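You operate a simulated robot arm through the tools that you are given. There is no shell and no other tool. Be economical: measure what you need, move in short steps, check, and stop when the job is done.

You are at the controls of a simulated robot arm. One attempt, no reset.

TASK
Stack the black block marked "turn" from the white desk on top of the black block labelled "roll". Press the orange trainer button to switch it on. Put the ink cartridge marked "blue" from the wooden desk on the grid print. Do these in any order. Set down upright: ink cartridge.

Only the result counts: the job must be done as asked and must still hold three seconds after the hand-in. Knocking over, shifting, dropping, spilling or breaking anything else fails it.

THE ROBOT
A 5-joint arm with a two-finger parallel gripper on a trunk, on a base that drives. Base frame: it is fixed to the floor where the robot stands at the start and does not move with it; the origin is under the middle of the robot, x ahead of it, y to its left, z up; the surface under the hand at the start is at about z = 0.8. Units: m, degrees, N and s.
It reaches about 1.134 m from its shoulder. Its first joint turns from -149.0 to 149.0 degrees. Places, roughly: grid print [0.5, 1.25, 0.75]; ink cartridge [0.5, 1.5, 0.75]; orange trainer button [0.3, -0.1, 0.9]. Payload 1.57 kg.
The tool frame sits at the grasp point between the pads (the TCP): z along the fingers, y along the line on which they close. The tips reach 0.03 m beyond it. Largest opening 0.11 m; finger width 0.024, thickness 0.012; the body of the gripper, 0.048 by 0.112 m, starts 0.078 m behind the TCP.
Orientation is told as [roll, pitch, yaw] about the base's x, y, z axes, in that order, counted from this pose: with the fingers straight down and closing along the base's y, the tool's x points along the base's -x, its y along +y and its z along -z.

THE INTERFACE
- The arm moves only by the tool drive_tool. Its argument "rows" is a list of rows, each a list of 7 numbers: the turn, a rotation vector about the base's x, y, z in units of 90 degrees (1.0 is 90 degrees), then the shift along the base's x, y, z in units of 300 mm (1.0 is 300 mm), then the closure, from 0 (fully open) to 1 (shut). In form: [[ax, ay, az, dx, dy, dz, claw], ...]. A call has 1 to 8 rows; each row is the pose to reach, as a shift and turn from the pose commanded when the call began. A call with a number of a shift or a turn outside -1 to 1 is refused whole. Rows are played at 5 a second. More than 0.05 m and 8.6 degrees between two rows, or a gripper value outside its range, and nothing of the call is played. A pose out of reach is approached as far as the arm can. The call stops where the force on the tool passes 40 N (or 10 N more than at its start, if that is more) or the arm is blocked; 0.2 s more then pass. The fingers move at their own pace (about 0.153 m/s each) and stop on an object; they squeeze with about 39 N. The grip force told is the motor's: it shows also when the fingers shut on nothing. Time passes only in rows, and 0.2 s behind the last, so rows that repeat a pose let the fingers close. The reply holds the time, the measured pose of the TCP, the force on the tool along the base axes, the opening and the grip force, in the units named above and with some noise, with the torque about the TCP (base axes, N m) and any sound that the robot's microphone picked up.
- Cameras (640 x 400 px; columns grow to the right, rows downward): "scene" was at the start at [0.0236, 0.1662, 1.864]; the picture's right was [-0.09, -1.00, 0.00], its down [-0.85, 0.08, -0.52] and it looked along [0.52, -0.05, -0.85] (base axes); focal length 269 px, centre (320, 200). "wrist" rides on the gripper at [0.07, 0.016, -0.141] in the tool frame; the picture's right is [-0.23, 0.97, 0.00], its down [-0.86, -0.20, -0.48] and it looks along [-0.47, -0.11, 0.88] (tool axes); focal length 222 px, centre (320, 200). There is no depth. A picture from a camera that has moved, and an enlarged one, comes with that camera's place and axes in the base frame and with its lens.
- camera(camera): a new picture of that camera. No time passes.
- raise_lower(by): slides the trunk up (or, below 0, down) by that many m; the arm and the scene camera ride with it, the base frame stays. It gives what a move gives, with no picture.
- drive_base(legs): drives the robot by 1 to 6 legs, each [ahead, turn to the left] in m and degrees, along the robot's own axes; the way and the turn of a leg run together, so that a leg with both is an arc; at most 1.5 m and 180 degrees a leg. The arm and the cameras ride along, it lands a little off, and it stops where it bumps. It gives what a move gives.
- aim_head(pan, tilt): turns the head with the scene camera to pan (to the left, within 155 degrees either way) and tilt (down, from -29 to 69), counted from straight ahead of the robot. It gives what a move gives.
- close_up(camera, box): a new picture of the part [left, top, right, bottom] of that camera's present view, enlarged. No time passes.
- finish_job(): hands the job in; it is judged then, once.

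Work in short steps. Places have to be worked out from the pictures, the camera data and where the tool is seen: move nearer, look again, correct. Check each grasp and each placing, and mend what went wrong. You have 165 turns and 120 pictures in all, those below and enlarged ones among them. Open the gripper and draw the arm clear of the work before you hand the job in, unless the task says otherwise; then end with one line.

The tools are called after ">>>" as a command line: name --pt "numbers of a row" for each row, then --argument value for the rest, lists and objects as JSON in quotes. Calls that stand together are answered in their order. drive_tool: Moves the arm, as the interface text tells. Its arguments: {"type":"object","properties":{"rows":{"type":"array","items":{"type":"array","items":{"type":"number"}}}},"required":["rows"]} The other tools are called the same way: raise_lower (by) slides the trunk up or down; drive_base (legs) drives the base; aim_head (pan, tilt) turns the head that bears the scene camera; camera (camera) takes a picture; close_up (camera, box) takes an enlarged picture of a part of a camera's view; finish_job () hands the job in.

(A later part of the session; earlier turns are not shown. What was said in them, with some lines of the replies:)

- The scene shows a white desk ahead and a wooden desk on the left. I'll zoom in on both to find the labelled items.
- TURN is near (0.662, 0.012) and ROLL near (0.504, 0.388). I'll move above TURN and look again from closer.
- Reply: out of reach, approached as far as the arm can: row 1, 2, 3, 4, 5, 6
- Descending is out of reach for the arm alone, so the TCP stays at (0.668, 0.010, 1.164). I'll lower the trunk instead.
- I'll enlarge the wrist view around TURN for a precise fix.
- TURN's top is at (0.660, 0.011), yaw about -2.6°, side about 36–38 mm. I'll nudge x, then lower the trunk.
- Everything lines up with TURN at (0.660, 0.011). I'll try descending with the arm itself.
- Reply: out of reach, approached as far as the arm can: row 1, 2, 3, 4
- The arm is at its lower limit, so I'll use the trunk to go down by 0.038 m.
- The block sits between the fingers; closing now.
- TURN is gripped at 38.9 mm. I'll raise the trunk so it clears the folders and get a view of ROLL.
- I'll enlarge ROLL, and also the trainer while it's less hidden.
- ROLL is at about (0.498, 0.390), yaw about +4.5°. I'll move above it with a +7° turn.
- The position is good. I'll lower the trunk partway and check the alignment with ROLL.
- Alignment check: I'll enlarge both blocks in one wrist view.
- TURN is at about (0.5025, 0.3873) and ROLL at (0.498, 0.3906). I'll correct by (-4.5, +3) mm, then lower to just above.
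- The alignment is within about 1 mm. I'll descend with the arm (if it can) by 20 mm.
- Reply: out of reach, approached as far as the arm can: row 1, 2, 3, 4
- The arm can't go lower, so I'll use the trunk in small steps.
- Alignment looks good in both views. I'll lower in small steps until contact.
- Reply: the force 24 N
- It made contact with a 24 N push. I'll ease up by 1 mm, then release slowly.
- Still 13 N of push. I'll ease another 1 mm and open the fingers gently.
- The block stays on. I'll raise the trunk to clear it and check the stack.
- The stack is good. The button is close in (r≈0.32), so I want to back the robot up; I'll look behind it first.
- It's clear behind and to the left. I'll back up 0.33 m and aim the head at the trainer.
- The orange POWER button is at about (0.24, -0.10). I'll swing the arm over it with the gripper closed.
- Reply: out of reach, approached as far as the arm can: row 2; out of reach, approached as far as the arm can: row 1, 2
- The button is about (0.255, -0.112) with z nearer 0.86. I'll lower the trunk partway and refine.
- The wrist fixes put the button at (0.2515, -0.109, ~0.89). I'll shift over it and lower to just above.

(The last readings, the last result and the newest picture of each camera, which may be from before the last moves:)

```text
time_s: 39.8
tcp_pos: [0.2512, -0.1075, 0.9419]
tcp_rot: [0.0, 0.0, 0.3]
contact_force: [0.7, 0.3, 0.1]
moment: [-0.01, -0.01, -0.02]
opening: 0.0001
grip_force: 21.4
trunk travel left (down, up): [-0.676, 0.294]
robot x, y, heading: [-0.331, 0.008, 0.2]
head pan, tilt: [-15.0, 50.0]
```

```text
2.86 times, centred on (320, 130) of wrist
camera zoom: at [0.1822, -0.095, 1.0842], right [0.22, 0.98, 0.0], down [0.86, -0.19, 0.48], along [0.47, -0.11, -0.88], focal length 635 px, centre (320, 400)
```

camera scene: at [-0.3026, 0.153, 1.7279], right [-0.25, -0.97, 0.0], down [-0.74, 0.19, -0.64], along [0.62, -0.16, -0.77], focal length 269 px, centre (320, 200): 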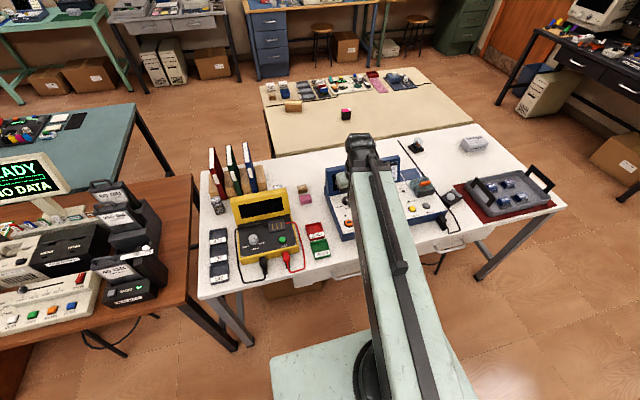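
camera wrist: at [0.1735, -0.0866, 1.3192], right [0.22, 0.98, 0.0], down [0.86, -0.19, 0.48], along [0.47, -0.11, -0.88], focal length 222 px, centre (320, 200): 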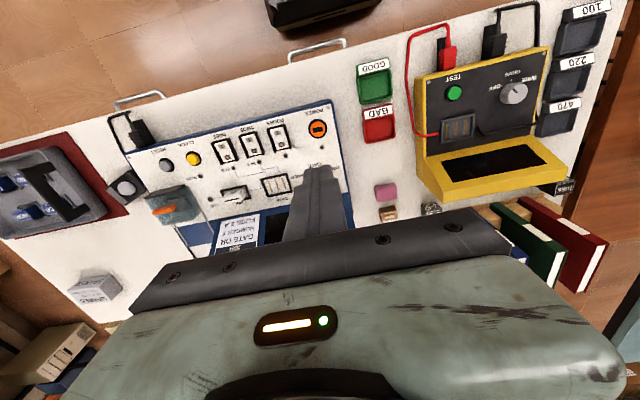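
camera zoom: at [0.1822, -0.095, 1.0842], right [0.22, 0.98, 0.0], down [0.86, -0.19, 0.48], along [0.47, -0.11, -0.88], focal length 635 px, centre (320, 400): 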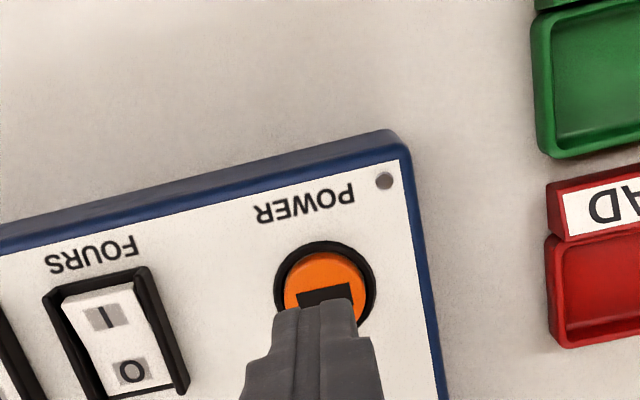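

The fingertip is tracking towards the button's centre. I'll lower a further 20 mm and look.

>>> raise_lower --by -0.02

>>> close_up --camera "wrist" --box '[240, 60, 400, 200]'

```text
time_s: 40.5
tcp_pos: [0.2518, -0.1083, 0.9215]
tcp_rot: [-0.1, 0.0, 0.3]
contact_force: [-0.8, 0.1, -0.1]
moment: [0.0, -0.03, 0.01]
opening: 0.0
grip_force: 21.8
trunk travel left (down, up): [-0.656, 0.314]
robot x, y, heading: [-0.3285, 0.0063, 0.4]
head pan, tilt: [-15.0, 50.0]
```

```text
2.86 times, centred on (320, 130) of wrist
camera zoom: at [0.1822, -0.095, 1.0642], right [0.22, 0.98, 0.0], down [0.86, -0.19, 0.48], along [0.47, -0.11, -0.88], focal length 635 px, centre (320, 400)
```

zoom: 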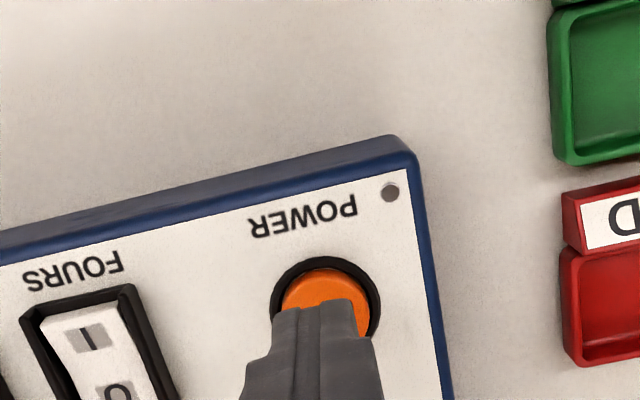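

Alignment is fine. I'll step down looking for contact.

>>> raise_lower --by -0.008

>>> raise_lower --by -0.005

```text
time_s: 41.0
tcp_pos: [0.2526, -0.1092, 0.9134]
tcp_rot: [0.0, 0.0, 0.3]
contact_force: [0.5, 0.3, -0.2]
moment: [0.01, 0.01, -0.02]
opening: 0.0002
grip_force: 21.5
trunk travel left (down, up): [-0.648, 0.322]
robot x, y, heading: [-0.3335, 0.0026, 0.5]
head pan, tilt: [-15.0, 50.0]
```

```text
time_s: 41.6
tcp_pos: [0.2517, -0.1088, 0.9093]
tcp_rot: [0.0, 0.0, 0.3]
contact_force: [-0.5, -0.7, -0.6]
moment: [-0.03, 0.01, -0.01]
opening: 0.0
grip_force: 20.8
trunk travel left (down, up): [-0.643, 0.327]
robot x, y, heading: [-0.334, 0.011, 0.5]
head pan, tilt: [-15.0, 50.0]
```

No contact yet, with the tips at about 0.879. I'll continue in small steps.

>>> raise_lower --by -0.004

>>> raise_lower --by -0.003

>>> close_up --camera "wrist" --box '[240, 60, 400, 200]'

```text
time_s: 42.1
tcp_pos: [0.2517, -0.109, 0.9058]
tcp_rot: [0.0, 0.1, 0.3]
contact_force: [-0.2, 0.3, 0.3]
moment: [-0.03, -0.01, -0.02]
opening: 0.0
grip_force: 21.4
trunk travel left (down, up): [-0.639, 0.331]
robot x, y, heading: [-0.3337, 0.0032, 0.4]
head pan, tilt: [-15.0, 50.0]
```

```text
time_s: 42.6
tcp_pos: [0.2513, -0.1093, 0.9024]
tcp_rot: [0.1, 0.0, 0.3]
contact_force: [-0.3, 0.2, -0.5]
moment: [0.01, -0.03, 0.0]
opening: 0.0
grip_force: 20.9
trunk travel left (down, up): [-0.636, 0.334]
robot x, y, heading: [-0.3329, 0.004, 0.1]
head pan, tilt: [-15.0, 50.0]
```

```text
2.86 times, centred on (320, 130) of wrist
camera zoom: at [0.1822, -0.095, 1.0442], right [0.22, 0.98, 0.0], down [0.86, -0.19, 0.48], along [0.47, -0.11, -0.88], focal length 635 px, centre (320, 400)
```

zoom: 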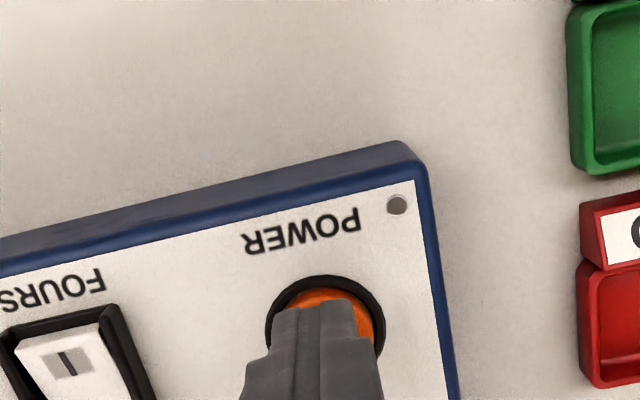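

Still centred over the button. I'll step further down.

>>> raise_lower --by -0.003

>>> raise_lower --by -0.003

```text
time_s: 43.1
tcp_pos: [0.2528, -0.1089, 0.9001]
tcp_rot: [-0.1, 0.0, 0.4]
contact_force: [-0.8, 0.3, 0.6]
moment: [-0.04, -0.01, -0.01]
opening: 0.0
grip_force: 21.7
trunk travel left (down, up): [-0.633, 0.337]
robot x, y, heading: [-0.3316, 0.0076, 0.2]
head pan, tilt: [-15.0, 50.0]
```

```text
time_s: 43.6
tcp_pos: [0.2523, -0.1085, 0.8971]
tcp_rot: [0.1, 0.0, 0.3]
contact_force: [0.2, 0.1, 0.0]
moment: [-0.03, -0.01, 0.04]
opening: 0.0001
grip_force: 21.5
trunk travel left (down, up): [-0.63, 0.34]
robot x, y, heading: [-0.3314, 0.0, 0.4]
head pan, tilt: [-15.0, 50.0]
```

>>> raise_lower --by -0.003

>>> close_up --camera "wrist" --box '[260, 80, 380, 200]'

```text
time_s: 44.2
tcp_pos: [0.252, -0.109, 0.893]
tcp_rot: [-0.1, 0.0, 0.4]
contact_force: [0.0, -0.1, 0.9]
moment: [0.01, 0.0, 0.02]
opening: 0.0
grip_force: 21.5
trunk travel left (down, up): [-0.627, 0.343]
robot x, y, heading: [-0.329, 0.0065, 0.1]
head pan, tilt: [-15.0, 50.0]
```

```text
3.33 times, centred on (320, 140) of wrist
camera zoom: at [0.1822, -0.095, 1.0352], right [0.22, 0.98, 0.0], down [0.86, -0.19, 0.48], along [0.47, -0.11, -0.88], focal length 740 px, centre (320, 400)
```

zoom: 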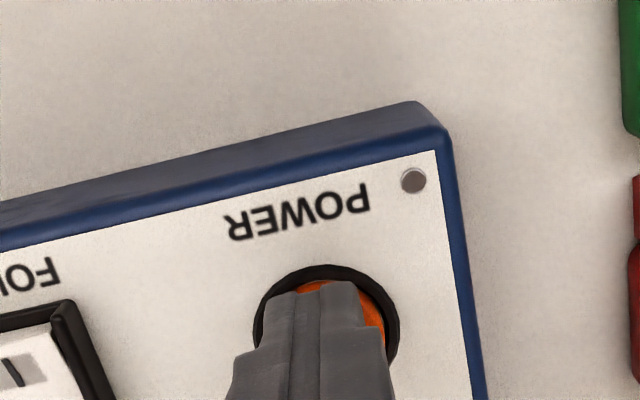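

The tip is a few mm short of centre. I'll shift +5 mm in x and keep descending.

>>> drive_tool --pt "0 0 0 0.017 0.003 0 1" --pt "0 0 0 0.017 0.003 0 1"

>>> raise_lower --by -0.003

>>> close_up --camera "wrist" --box '[260, 80, 380, 200]'

```text
time_s: 44.8
tcp_pos: [0.2582, -0.1094, 0.8927]
tcp_rot: [0.1, 0.0, 0.4]
contact_force: [0.3, 0.7, 0.1]
moment: [0.01, -0.02, -0.03]
opening: 0.0
grip_force: 21.1
trunk travel left (down, up): [-0.627, 0.343]
robot x, y, heading: [-0.3321, 0.0076, 0.3]
head pan, tilt: [-15.0, 50.0]
```

```text
time_s: 45.3
tcp_pos: [0.2578, -0.1086, 0.8905]
tcp_rot: [-0.1, 0.0, 0.2]
contact_force: [1.3, 0.2, 2.6]
moment: [0.0, -0.04, -0.01]
opening: 0.0
grip_force: 21.1
trunk travel left (down, up): [-0.624, 0.346]
robot x, y, heading: [-0.3313, 0.005, 0.3]
head pan, tilt: [-15.0, 50.0]
heard: click
```

```text
3.33 times, centred on (320, 140) of wrist
camera zoom: at [0.1881, -0.0943, 1.0322], right [0.22, 0.98, 0.0], down [0.86, -0.19, 0.48], along [0.47, -0.11, -0.88], focal length 740 px, centre (320, 400)
```

zoom: 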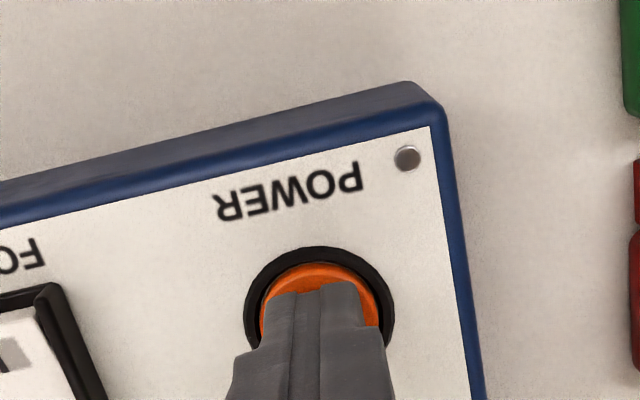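

"Click" was heard. I'll raise straight up and check the indicator.

>>> raise_lower --by 0.28

>>> camera --camera "wrist"

>>> close_up --camera "wrist" --box '[220, 80, 380, 240]'

```text
time_s: 48.1
tcp_pos: [0.2583, -0.1091, 1.1708]
tcp_rot: [0.0, 0.0, 0.2]
contact_force: [0.5, -0.5, 0.2]
moment: [0.01, 0.01, 0.01]
opening: 0.0001
grip_force: 21.6
trunk travel left (down, up): [-0.904, 0.066]
robot x, y, heading: [-0.3288, 0.0056, 0.4]
head pan, tilt: [-15.0, 50.0]
```

```text
74 pictures are left
camera wrist: at [0.1882, -0.0943, 1.3122], right [0.22, 0.98, 0.0], down [0.86, -0.19, 0.48], along [0.47, -0.11, -0.88], focal length 222 px, centre (320, 200)
```

wrist: 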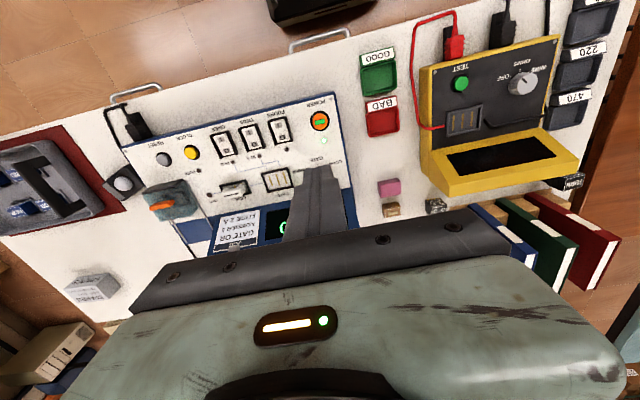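

```text
2.50 times, centred on (300, 160) of wrist
camera zoom: at [0.1882, -0.0943, 1.3122], right [0.22, 0.98, 0.0], down [0.86, -0.19, 0.48], along [0.47, -0.11, -0.88], focal length 555 px, centre (370, 300)
```

zoom: 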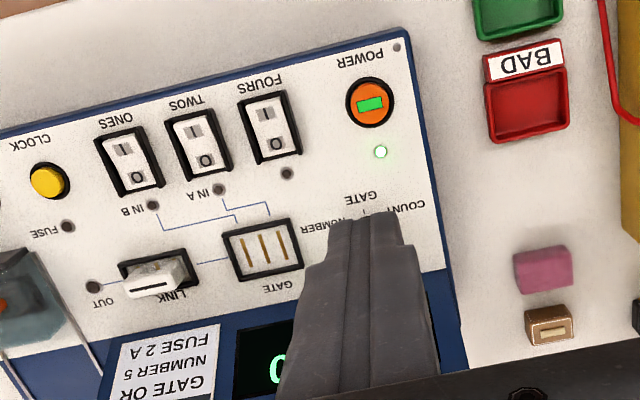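

The trainer is on: green lamp and lit display. I'll drive left along the wooden desk to face the cartridge and grid print.

>>> drive_base --legs '[[0, 90], [1.42, 0], [0, -90]]'

>>> aim_head --pan 0 --tilt 50

>>> camera --camera "scene"

>>> camera --camera "wrist"

```text
time_s: 63.1
tcp_pos: [0.2142, 1.3062, 1.17]
tcp_rot: [-0.1, 0.0, -1.5]
contact_force: [0.4, 0.8, -1.1]
moment: [-0.02, 0.03, -0.01]
opening: 0.0001
grip_force: 21.9
trunk travel left (down, up): [-0.904, 0.066]
robot x, y, heading: [-0.3702, 1.4526, -1.3]
head pan, tilt: [-15.0, 50.0]
```

```text
time_s: 63.9
tcp_pos: [0.2132, 1.3058, 1.1714]
tcp_rot: [0.0, 0.0, -1.6]
contact_force: [0.0, 0.0, 0.2]
moment: [-0.02, 0.02, 0.02]
opening: 0.0003
grip_force: 21.2
trunk travel left (down, up): [-0.904, 0.066]
robot x, y, heading: [-0.3722, 1.4538, -1.3]
head pan, tilt: [0.0, 50.0]
```

```text
72 pictures are left
camera scene: at [-0.3353, 1.6199, 1.8809], right [-0.02, -1.0, 0.0], down [-0.77, 0.02, -0.64], along [0.64, -0.01, -0.77], focal length 269 px, centre (320, 200)
```

scene: 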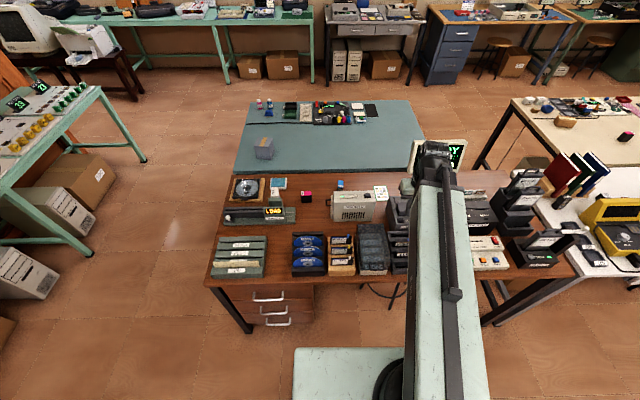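

```text
71 pictures are left
camera wrist: at [0.1444, 1.323, 1.3122], right [0.25, 0.97, 0.0], down [0.85, -0.22, 0.48], along [0.46, -0.12, -0.88], focal length 222 px, centre (320, 200)
```

wrist: 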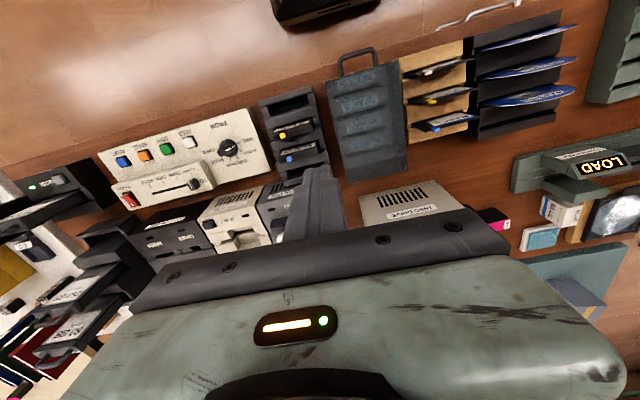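

>>> close_up --camera "scene" --box '[220, 165, 440, 295]'

>>> close_up --camera "scene" --box '[320, 165, 420, 230]'

```text
2.91 times, centred on (330, 230) of scene
camera zoom: at [-0.3353, 1.6199, 1.8809], right [-0.02, -1.0, 0.0], down [-0.77, 0.02, -0.64], along [0.64, -0.01, -0.77], focal length 782 px, centre (291, 113)
```

zoom: 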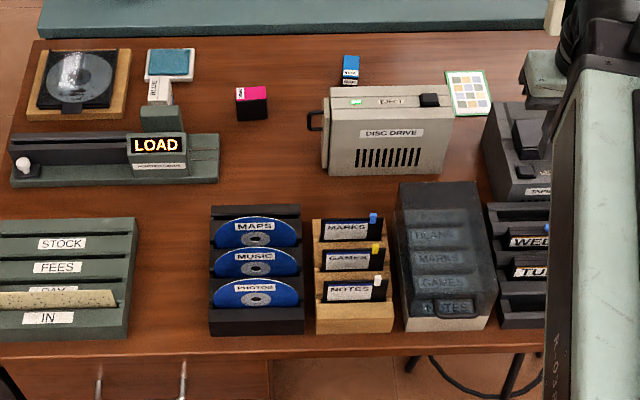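

```text
6.15 times, centred on (370, 198) of scene
camera zoom: at [-0.3353, 1.6199, 1.8809], right [-0.02, -1.0, 0.0], down [-0.77, 0.02, -0.64], along [0.64, -0.01, -0.77], focal length 1654 px, centre (12, 215)
```

zoom: 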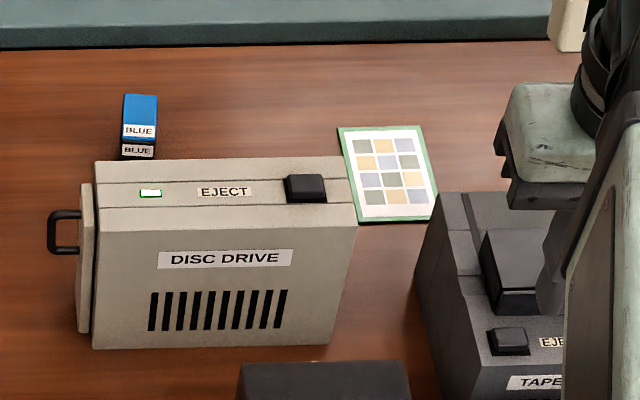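

The blue cartridge is at about (0.68, 1.49) behind the disc drive, and the grid print at about (0.65, 1.26). I'll raise fully, swing the hand away from the monitor, then drive ahead.

>>> raise_lower --by 0.06

>>> drive_tool --pt "0 0 0 0.01 0.15 0 0.8" --pt "0 0 0 0.02 0.3 0 0.6" --pt "0 0 0.01 0.02 0.45 0 0.4" --pt "0 0 0.017 0.02 0.6 0 0.2" --pt "0 0 0.017 0.02 0.62 0 0.2"

>>> drive_base --legs '[[0.31, 0]]'

>>> camera --camera "wrist"

>>> camera --camera "scene"

```text
time_s: 64.8
tcp_pos: [0.213, 1.3058, 1.2304]
tcp_rot: [0.0, 0.0, -1.6]
contact_force: [0.1, 0.0, 0.3]
moment: [0.02, 0.02, 0.01]
opening: 0.0001
grip_force: 21.4
trunk travel left (down, up): [-0.964, 0.006]
robot x, y, heading: [-0.371, 1.4539, -1.2]
head pan, tilt: [0.0, 50.0]
```

```text
time_s: 66.0
tcp_pos: [0.2188, 1.4942, 1.2316]
tcp_rot: [-0.1, 0.0, 0.0]
contact_force: [-0.7, -1.4, -0.4]
moment: [0.02, 0.0, 0.05]
opening: 0.0881
grip_force: 0.0
out of reach, approached as far as the arm can: row 3, 4, 5
trunk travel left (down, up): [-0.964, 0.006]
robot x, y, heading: [-0.3712, 1.4568, -1.2]
head pan, tilt: [0.0, 50.0]
```

```text
time_s: 67.9
tcp_pos: [0.4458, 1.5115, 1.2287]
tcp_rot: [0.1, 0.1, 2.0]
contact_force: [0.6, 0.2, -0.3]
moment: [-0.02, 0.06, -0.01]
opening: 0.088
grip_force: 0.0
trunk travel left (down, up): [-0.964, 0.006]
robot x, y, heading: [-0.1418, 1.4484, 2.1]
head pan, tilt: [0.0, 50.0]
stopped in leg 1: the robot was blocked; the commanded pose is now the measured one
```

```text
68 pictures are left
camera wrist: at [0.3757, 1.5232, 1.3718], right [0.19, 0.98, 0.0], down [0.86, -0.17, 0.48], along [0.47, -0.09, -0.88], focal length 222 px, centre (320, 200)
```

wrist: 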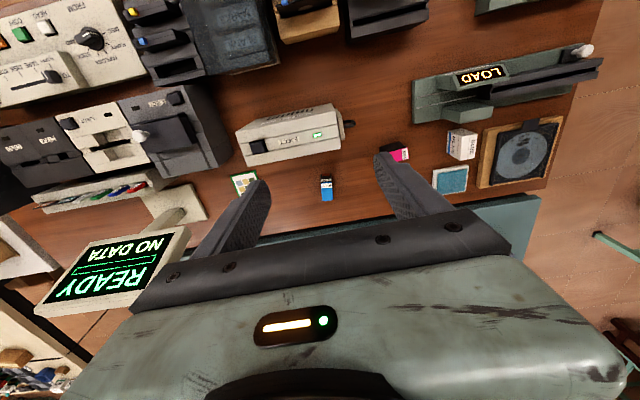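

```text
67 pictures are left
camera scene: at [-0.1157, 1.6164, 1.941], right [0.04, -1.0, 0.0], down [-0.77, -0.03, -0.64], along [0.64, 0.02, -0.77], focal length 269 px, centre (320, 200)
```

scene: 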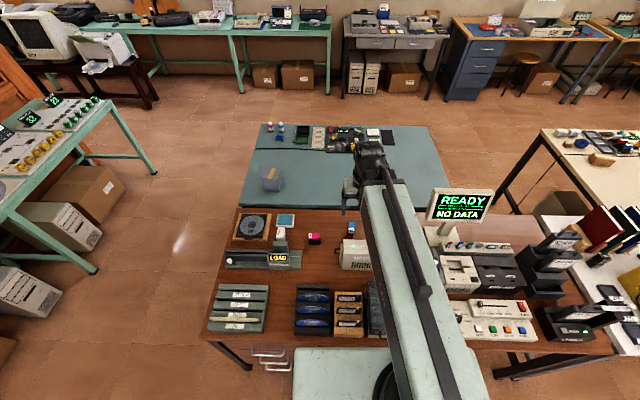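

The base bumped (likely the drawer pedestal). I'll back off 2 cm, and then extend the arm toward the cartridge.

>>> drive_base --legs '[[-0.02, 0]]'

>>> drive_tool --pt "0 0 0 0.15 -0.02 0 0" --pt "0 0 -0.01 0.3 -0.04 0 0" --pt "0 0 -0.02 0.45 -0.06 0 0" --pt "0 0 -0.023 0.6 -0.08 0 0" --pt "0 0 -0.023 0.72 -0.08 0 0" --pt "0 0 -0.023 0.72 -0.08 0 0"

>>> camera --camera "wrist"

```text
time_s: 68.7
tcp_pos: [0.4231, 1.5104, 1.2328]
tcp_rot: [0.1, -0.1, 2.0]
contact_force: [-1.2, 0.1, 0.2]
moment: [0.0, -0.07, -0.01]
opening: 0.0882
grip_force: 0.1
trunk travel left (down, up): [-0.964, 0.006]
robot x, y, heading: [-0.1646, 1.4525, 2.2]
head pan, tilt: [0.0, 50.0]
```

```text
time_s: 70.1
tcp_pos: [0.6385, 1.4846, 1.231]
tcp_rot: [0.1, -0.1, 0.0]
contact_force: [-0.2, -0.9, -0.4]
moment: [-0.02, -0.02, -0.01]
opening: 0.1099
grip_force: 0.1
out of reach, approached as far as the arm can: row 3, 4
trunk travel left (down, up): [-0.964, 0.006]
robot x, y, heading: [-0.16, 1.4464, 2.4]
head pan, tilt: [0.0, 50.0]
```

```text
66 pictures are left
camera wrist: at [0.5699, 1.4992, 1.3723], right [0.23, 0.97, 0.0], down [0.86, -0.2, 0.48], along [0.47, -0.11, -0.88], focal length 222 px, centre (320, 200)
```

wrist: 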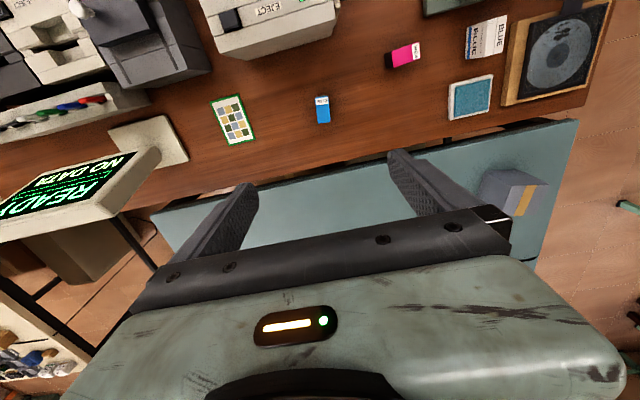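

A clear view. I'll enlarge the cartridge, the other item marked "BLUE", and the grid print.

>>> close_up --camera "wrist" --box '[200, 70, 360, 160]'

>>> close_up --camera "wrist" --box '[370, 0, 530, 130]'

```text
4.00 times, centred on (280, 115) of wrist
camera zoom: at [0.5699, 1.4992, 1.3723], right [0.23, 0.97, 0.0], down [0.86, -0.2, 0.48], along [0.47, -0.11, -0.88], focal length 888 px, centre (480, 540)
```

zoom: 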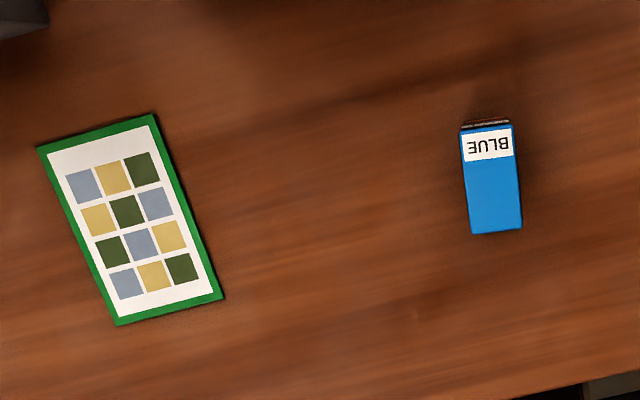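

```text
3.08 times, centred on (450, 65) of wrist
camera zoom: at [0.5699, 1.4992, 1.3723], right [0.23, 0.97, 0.0], down [0.86, -0.2, 0.48], along [0.47, -0.11, -0.88], focal length 684 px, centre (-80, 615)
```

zoom: 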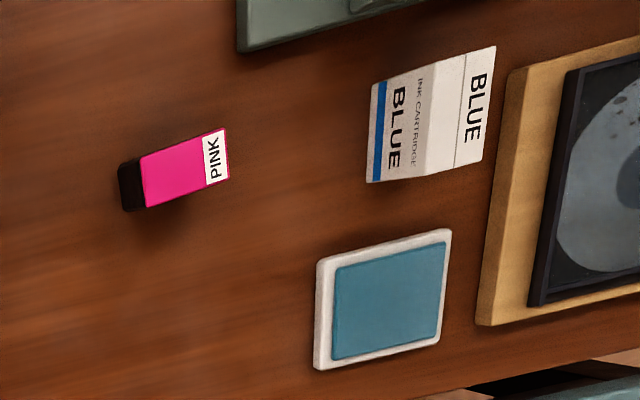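

The print is axis-aligned at x 0.557–0.676, y 1.211–1.292, and the cartridge is at about (0.637, 1.490), roughly 30×62 mm. I'll lower toward the cartridge.

>>> raise_lower --by -0.25

>>> camera --camera "wrist"

>>> camera --camera "scene"

```text
time_s: 72.7
tcp_pos: [0.6409, 1.4851, 0.9812]
tcp_rot: [0.0, 0.0, 0.0]
contact_force: [0.5, 0.4, -0.1]
moment: [0.03, -0.01, -0.03]
opening: 0.1099
grip_force: 0.0
trunk travel left (down, up): [-0.714, 0.256]
robot x, y, heading: [-0.1601, 1.4502, 2.2]
head pan, tilt: [0.0, 50.0]
```

```text
63 pictures are left
camera wrist: at [0.5699, 1.4993, 1.1222], right [0.23, 0.97, 0.0], down [0.86, -0.2, 0.48], along [0.47, -0.11, -0.88], focal length 222 px, centre (320, 200)
```

wrist: 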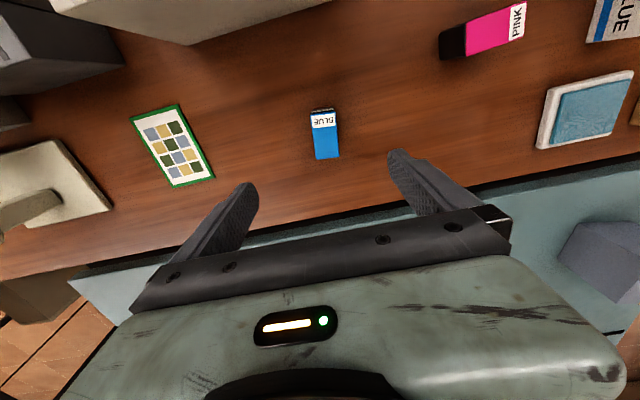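

```text
62 pictures are left
camera scene: at [-0.1369, 1.6163, 1.6909], right [0.04, -1.0, 0.0], down [-0.77, -0.03, -0.64], along [0.64, 0.02, -0.77], focal length 269 px, centre (320, 200)
```

scene: 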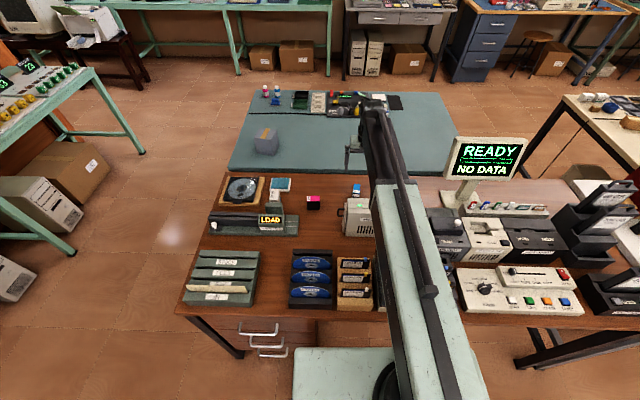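

>>> close_up --camera "wrist" --box '[280, 90, 370, 180]'

>>> close_up --camera "scene" --box '[290, 140, 440, 250]'

```text
4.44 times, centred on (325, 135) of wrist
camera zoom: at [0.5699, 1.4993, 1.1222], right [0.23, 0.97, 0.0], down [0.86, -0.2, 0.48], along [0.47, -0.11, -0.88], focal length 987 px, centre (298, 489)
```

zoom: 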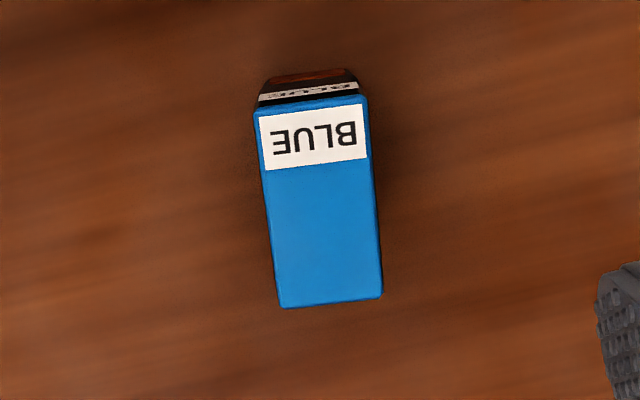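

```text
3.64 times, centred on (365, 195) of scene
camera zoom: at [-0.1369, 1.6163, 1.6909], right [0.04, -1.0, 0.0], down [-0.77, -0.03, -0.64], along [0.64, 0.02, -0.77], focal length 977 px, centre (156, 218)
```

zoom: 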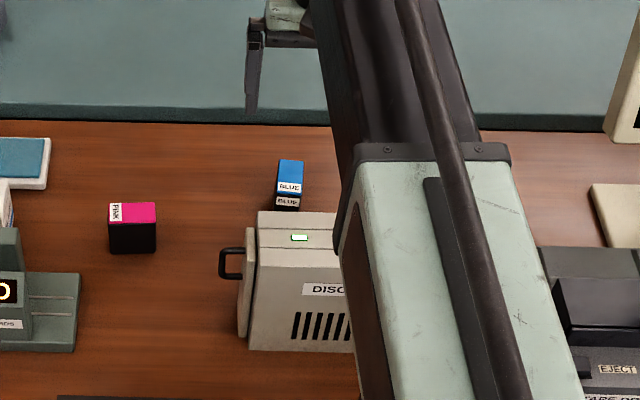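

Triangulating says this desk is also at z≈0.80: the cartridge top is at (0.632, 1.4915, ~0.847) with yaw about -6.5°, and the print centre is at (0.613, 1.271). I'll align and lower to just above it.

>>> drive_tool --pt "0 0 -0.07 -0.027 0.027 0 0" --pt "0 0 -0.07 -0.027 0.027 0 0"

>>> raise_lower --by -0.09

>>> camera --camera "wrist"

>>> camera --camera "scene"

```text
time_s: 73.3
tcp_pos: [0.632, 1.4936, 0.9805]
tcp_rot: [0.0, 0.0, -6.4]
contact_force: [-1.1, 0.4, 0.8]
moment: [0.0, 0.0, 0.03]
opening: 0.1098
grip_force: 0.1
trunk travel left (down, up): [-0.714, 0.256]
robot x, y, heading: [-0.1639, 1.4467, 2.2]
head pan, tilt: [0.0, 50.0]
```

```text
time_s: 74.5
tcp_pos: [0.6314, 1.493, 0.8903]
tcp_rot: [0.1, -0.1, -6.3]
contact_force: [0.0, 0.6, -0.5]
moment: [0.03, -0.01, 0.02]
opening: 0.1097
grip_force: 0.2
trunk travel left (down, up): [-0.624, 0.346]
robot x, y, heading: [-0.163, 1.4466, 2.0]
head pan, tilt: [0.0, 50.0]
```

```text
59 pictures are left
camera wrist: at [0.5647, 1.5153, 1.0322], right [0.33, 0.94, 0.0], down [0.83, -0.29, 0.48], along [0.45, -0.16, -0.88], focal length 222 px, centre (320, 200)
```

wrist: 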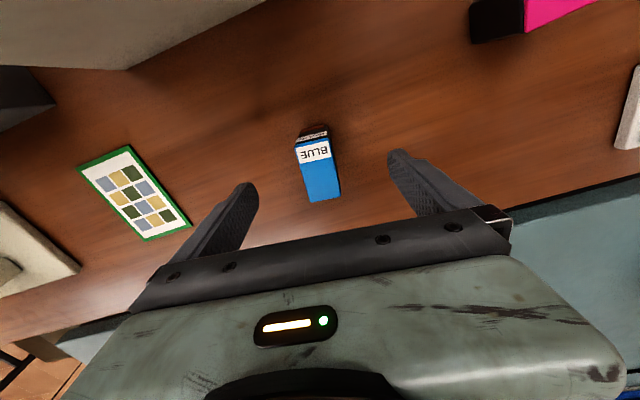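

```text
58 pictures are left
camera scene: at [-0.1369, 1.6163, 1.6009], right [0.04, -1.0, 0.0], down [-0.77, -0.03, -0.64], along [0.64, 0.02, -0.77], focal length 269 px, centre (320, 200)
```

scene: 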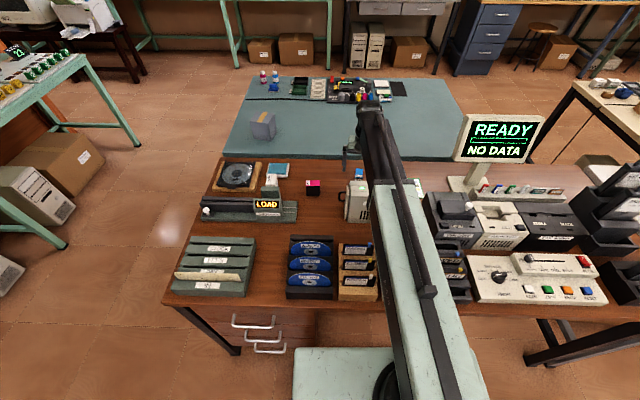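

Within a millimetre of the cartridge centre and aligned. I'll lower to grasp height, TCP about 0.838.

>>> raise_lower --by -0.045

>>> raise_lower --by -0.007

>>> camera --camera "wrist"

```text
time_s: 75.4
tcp_pos: [0.6322, 1.4919, 0.846]
tcp_rot: [0.0, 0.0, -6.3]
contact_force: [0.0, 0.1, 0.5]
moment: [-0.03, 0.0, 0.02]
opening: 0.1099
grip_force: 0.1
trunk travel left (down, up): [-0.579, 0.391]
robot x, y, heading: [-0.1639, 1.4496, 2.3]
head pan, tilt: [0.0, 50.0]
```

```text
time_s: 76.0
tcp_pos: [0.6322, 1.4945, 0.8384]
tcp_rot: [0.0, 0.0, -6.3]
contact_force: [-0.2, 0.2, -0.7]
moment: [0.03, 0.01, -0.04]
opening: 0.1102
grip_force: 0.2
trunk travel left (down, up): [-0.572, 0.398]
robot x, y, heading: [-0.1651, 1.4474, 1.9]
head pan, tilt: [0.0, 50.0]
```

```text
57 pictures are left
camera wrist: at [0.5648, 1.5153, 0.9802], right [0.33, 0.94, 0.0], down [0.83, -0.29, 0.48], along [0.45, -0.16, -0.88], focal length 222 px, centre (320, 200)
```

wrist: 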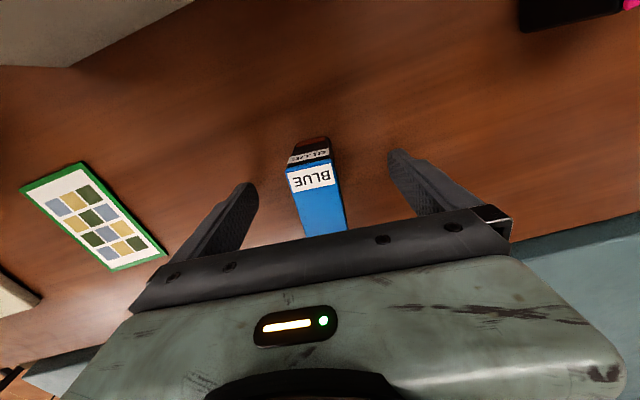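

Closing on the cartridge.

>>> drive_tool --pt "0 0 0 0 0 0 0.4" --pt "0 0 0 0 0 0 0.7" --pt "0 0 0 0 0 0 1" --pt "0 0 0 0 0 0 1" --pt "0 0 0 0 0 0 1"

>>> camera --camera "wrist"

```text
time_s: 77.2
tcp_pos: [0.6331, 1.4937, 0.8389]
tcp_rot: [0.1, 0.0, -6.2]
contact_force: [-0.2, 0.0, -0.7]
moment: [0.04, 0.0, 0.01]
opening: 0.0292
grip_force: 38.3
trunk travel left (down, up): [-0.572, 0.398]
robot x, y, heading: [-0.1628, 1.4451, 2.3]
head pan, tilt: [0.0, 50.0]
```

```text
56 pictures are left
camera wrist: at [0.5648, 1.5153, 0.9802], right [0.33, 0.94, 0.0], down [0.83, -0.29, 0.48], along [0.45, -0.16, -0.88], focal length 222 px, centre (320, 200)
```

wrist: 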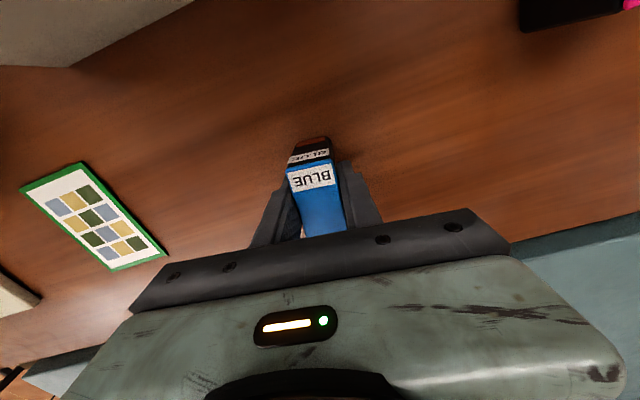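

Gripped at 29 mm. I'll lift it by 0.13 m, then move over the print centre (0.612, 1.272).

>>> raise_lower --by 0.13

>>> drive_tool --pt "0 0 0 0 -0.15 0 1" --pt "0 0 0.02 0 -0.3 0 1" --pt "0 0 0.04 -0.02 -0.45 0 1" --pt "0 0 0.06 -0.04 -0.6 0 1" --pt "0 0 0.07 -0.067 -0.73 0 1" --pt "0 0 0.07 -0.067 -0.73 0 1"

>>> camera --camera "wrist"

>>> camera --camera "scene"

```text
time_s: 78.8
tcp_pos: [0.6319, 1.4937, 0.9682]
tcp_rot: [0.0, 0.0, -6.3]
contact_force: [-0.2, 0.8, -0.2]
moment: [0.02, 0.02, 0.01]
opening: 0.0291
grip_force: 38.7
trunk travel left (down, up): [-0.702, 0.268]
robot x, y, heading: [-0.1649, 1.4498, 2.2]
head pan, tilt: [0.0, 50.0]
```

```text
time_s: 80.2
tcp_pos: [0.6111, 1.2732, 0.9678]
tcp_rot: [0.0, 0.0, -0.1]
contact_force: [0.5, 0.2, 0.4]
moment: [0.01, 0.01, 0.04]
opening: 0.0292
grip_force: 38.8
out of reach, approached as far as the arm can: row 2
trunk travel left (down, up): [-0.702, 0.268]
robot x, y, heading: [-0.1655, 1.4473, 2.3]
head pan, tilt: [0.0, 50.0]
```

```text
55 pictures are left
camera wrist: at [0.5431, 1.2875, 1.1102], right [0.23, 0.97, 0.0], down [0.86, -0.2, 0.48], along [0.47, -0.11, -0.88], focal length 222 px, centre (320, 200)
```

wrist: 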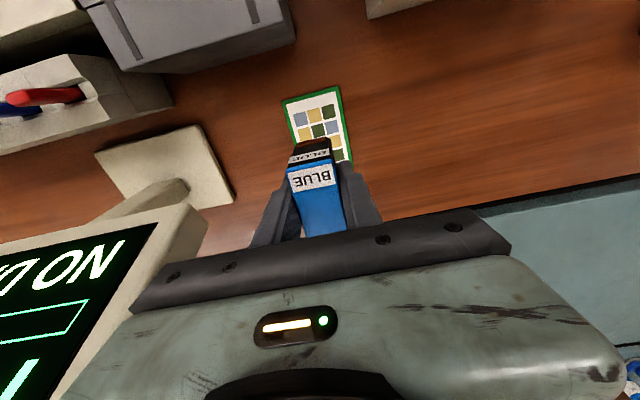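

```text
54 pictures are left
camera scene: at [-0.1369, 1.616, 1.679], right [0.04, -1.0, 0.0], down [-0.77, -0.03, -0.64], along [0.64, 0.02, -0.77], focal length 269 px, centre (320, 200)
```

scene: 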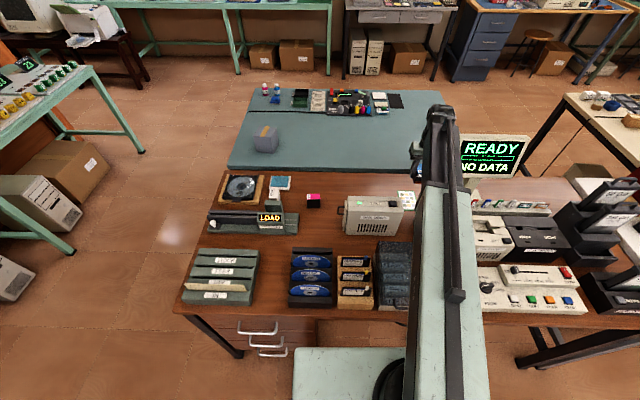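

I'm right over the print, and the monitor clears by several cm. I'll lower to just above it.

>>> raise_lower --by -0.1

>>> camera --camera "wrist"

>>> close_up --camera "scene" --box '[340, 90, 540, 250]'

```text
time_s: 81.5
tcp_pos: [0.6118, 1.2738, 0.8677]
tcp_rot: [0.0, 0.0, 0.0]
contact_force: [0.4, 0.6, 0.1]
moment: [0.04, 0.03, 0.02]
opening: 0.0291
grip_force: 38.6
trunk travel left (down, up): [-0.602, 0.368]
robot x, y, heading: [-0.163, 1.4465, 2.2]
head pan, tilt: [0.0, 50.0]
```

```text
53 pictures are left
camera wrist: at [0.5432, 1.2882, 1.0102], right [0.23, 0.97, 0.0], down [0.86, -0.2, 0.48], along [0.47, -0.11, -0.88], focal length 222 px, centre (320, 200)
```

wrist: 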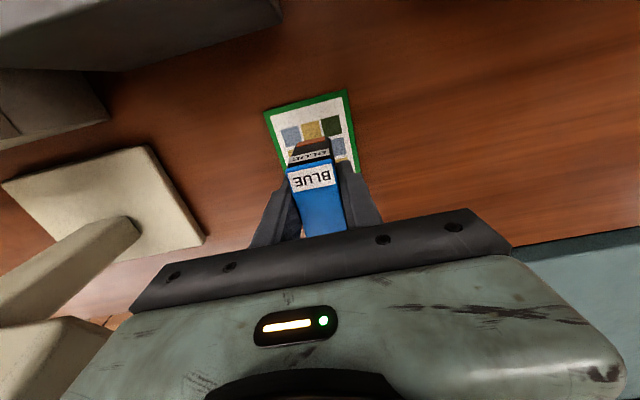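

```text
2.50 times, centred on (440, 170) of scene
camera zoom: at [-0.1369, 1.6163, 1.5789], right [0.04, -1.0, 0.0], down [-0.77, -0.03, -0.64], along [0.64, 0.02, -0.77], focal length 672 px, centre (20, 275)
```

zoom: 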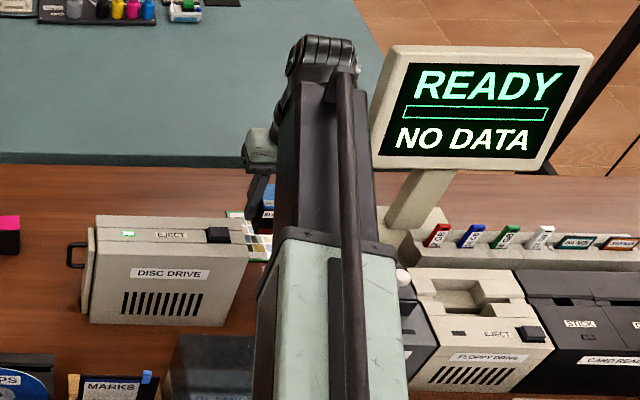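

All clear. I'll lower in small steps to contact.

>>> raise_lower --by -0.022

>>> raise_lower --by -0.003

>>> raise_lower --by -0.002

```text
time_s: 82.2
tcp_pos: [0.6128, 1.2733, 0.8459]
tcp_rot: [0.0, -0.1, -0.1]
contact_force: [0.3, -0.6, -1.9]
moment: [0.0, 0.02, -0.01]
opening: 0.0291
grip_force: 38.6
trunk travel left (down, up): [-0.58, 0.39]
robot x, y, heading: [-0.1675, 1.4492, 2.1]
head pan, tilt: [0.0, 50.0]
```

```text
time_s: 82.7
tcp_pos: [0.6128, 1.2736, 0.8429]
tcp_rot: [0.0, 0.0, -0.1]
contact_force: [0.1, -0.3, 0.6]
moment: [0.0, -0.01, -0.02]
opening: 0.029
grip_force: 38.8
trunk travel left (down, up): [-0.577, 0.393]
robot x, y, heading: [-0.165, 1.4473, 2.3]
head pan, tilt: [0.0, 50.0]
```

```text
time_s: 83.2
tcp_pos: [0.6122, 1.2734, 0.8417]
tcp_rot: [0.0, 0.0, 0.0]
contact_force: [1.8, -0.5, 9.1]
moment: [0.0, -0.02, 0.01]
opening: 0.029
grip_force: 38.8
trunk travel left (down, up): [-0.575, 0.395]
robot x, y, heading: [-0.1645, 1.4486, 2.4]
head pan, tilt: [0.0, 50.0]
```

Contact at 9 N. I'll release gently, opening only partway.

>>> drive_tool --pt "0 0 0 0 0 0 0.7" --pt "0 0 0 0 0 0 0.6" --pt "0 0 0 0 0 0 0.5" --pt "0 0 0 0 0 0 0.5"

>>> camera --camera "wrist"

```text
time_s: 84.2
tcp_pos: [0.6125, 1.2733, 0.842]
tcp_rot: [0.0, 0.0, 0.1]
contact_force: [-1.0, -0.4, -0.4]
moment: [-0.02, -0.01, 0.03]
opening: 0.0549
grip_force: 0.0
trunk travel left (down, up): [-0.575, 0.395]
robot x, y, heading: [-0.1637, 1.4494, 2.3]
head pan, tilt: [0.0, 50.0]
```

```text
51 pictures are left
camera wrist: at [0.5432, 1.2881, 0.9832], right [0.23, 0.97, 0.0], down [0.86, -0.2, 0.48], along [0.47, -0.11, -0.88], focal length 222 px, centre (320, 200)
```

wrist: 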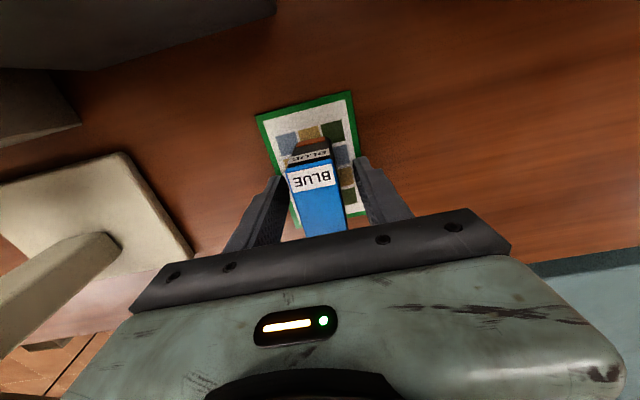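

The cartridge stands on the print. I'll raise straight up and check.

>>> raise_lower --by 0.3

>>> close_up --camera "wrist" --box '[240, 50, 400, 180]'

```text
time_s: 87.2
tcp_pos: [0.6127, 1.274, 1.1412]
tcp_rot: [0.0, 0.0, 0.1]
contact_force: [-0.7, 0.6, -0.7]
moment: [0.0, 0.01, 0.01]
opening: 0.055
grip_force: 0.1
trunk travel left (down, up): [-0.875, 0.095]
robot x, y, heading: [-0.1649, 1.4505, 2.2]
head pan, tilt: [0.0, 50.0]
```

```text
3.08 times, centred on (320, 115) of wrist
camera zoom: at [0.5432, 1.2881, 1.2831], right [0.23, 0.97, 0.0], down [0.86, -0.2, 0.48], along [0.47, -0.11, -0.88], focal length 684 px, centre (320, 462)
```

zoom: 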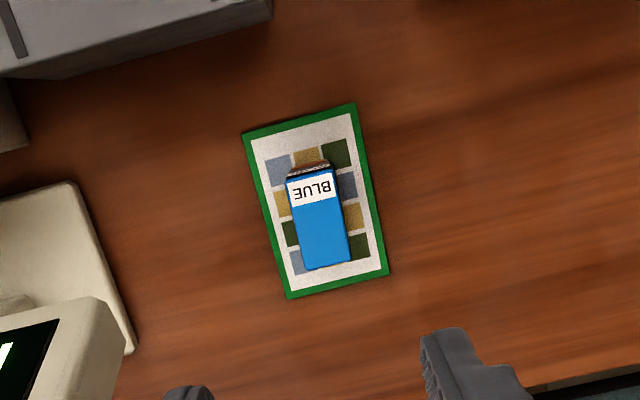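

The cartridge is upright and well inside the print. I'll back away so the arm is clear, and confirm the stack and the trainer.

>>> drive_base --legs '[[-0.4, 0]]'

>>> aim_head --pan -40 --tilt 40

>>> camera --camera "scene"

```text
time_s: 89.7
tcp_pos: [0.21, 1.2598, 1.1418]
tcp_rot: [0.0, 0.0, 0.0]
contact_force: [-0.2, -0.7, 0.1]
moment: [-0.02, 0.02, 0.05]
opening: 0.0552
grip_force: 0.1
trunk travel left (down, up): [-0.875, 0.095]
robot x, y, heading: [-0.5662, 1.4331, 2.1]
head pan, tilt: [0.0, 50.0]
```

```text
time_s: 90.8
tcp_pos: [0.2106, 1.2592, 1.1414]
tcp_rot: [0.0, 0.0, 0.1]
contact_force: [0.5, 0.5, 0.4]
moment: [-0.01, 0.0, -0.02]
opening: 0.0549
grip_force: 0.0
trunk travel left (down, up): [-0.875, 0.095]
robot x, y, heading: [-0.5672, 1.4323, 2.6]
head pan, tilt: [-40.0, 40.0]
```

```text
49 pictures are left
camera scene: at [-0.5499, 1.5458, 1.8661], right [-0.61, -0.79, 0.0], down [-0.51, 0.39, -0.77], along [0.61, -0.47, -0.64], focal length 269 px, centre (320, 200)
```

scene: 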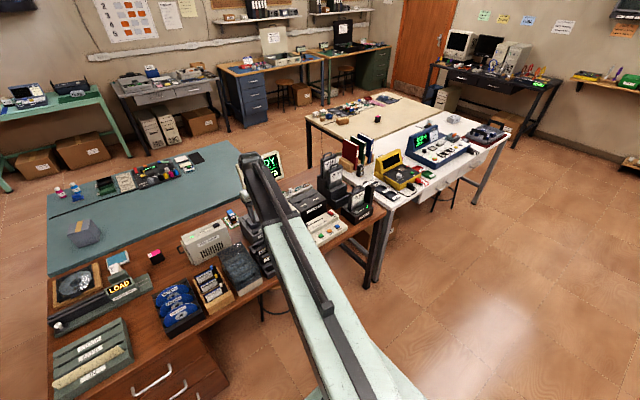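

>>> close_up --camera "scene" --box '[320, 120, 480, 220]'

>>> close_up --camera "scene" --box '[170, 190, 290, 270]'

```text
4.00 times, centred on (400, 170) of scene
camera zoom: at [-0.5499, 1.5458, 1.8661], right [-0.61, -0.79, 0.0], down [-0.51, 0.39, -0.77], along [0.61, -0.47, -0.64], focal length 1075 px, centre (0, 320)
```

zoom: 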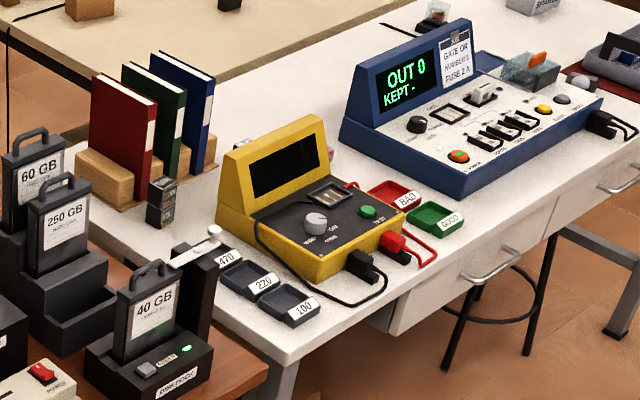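

```text
5.00 times, centred on (230, 230) of scene
camera zoom: at [-0.5499, 1.5458, 1.8661], right [-0.61, -0.79, 0.0], down [-0.51, 0.39, -0.77], along [0.61, -0.47, -0.64], focal length 1344 px, centre (770, 50)
```

zoom: 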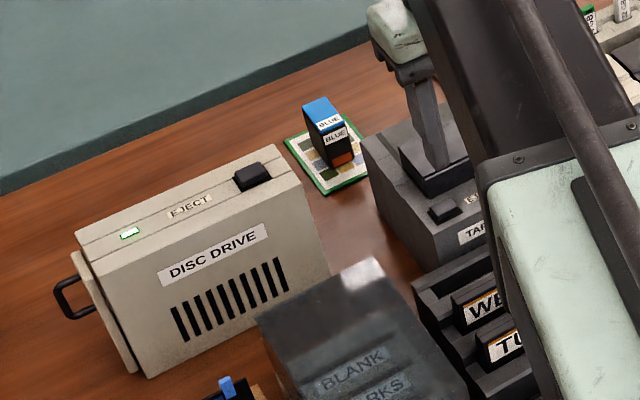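

The blocks are stacked, the trainer is lit, and the cartridge stands on the grid print with the gripper open and clear. I'm handing the job in.

>>> finish_job

```text
The job is handed in.
```

I finished all three tasks and handed the job in. The "turn" block sits on the "roll" block, the orange POWER button is on (its lamp and display are lit), and the "blue" ink cartridge stands upright on the grid print. The base bumped something at the wooden desk, probably the drawers, while I was driving in. I saw nothing shifted in the later pictures, though I didn't compare every item on that desk.
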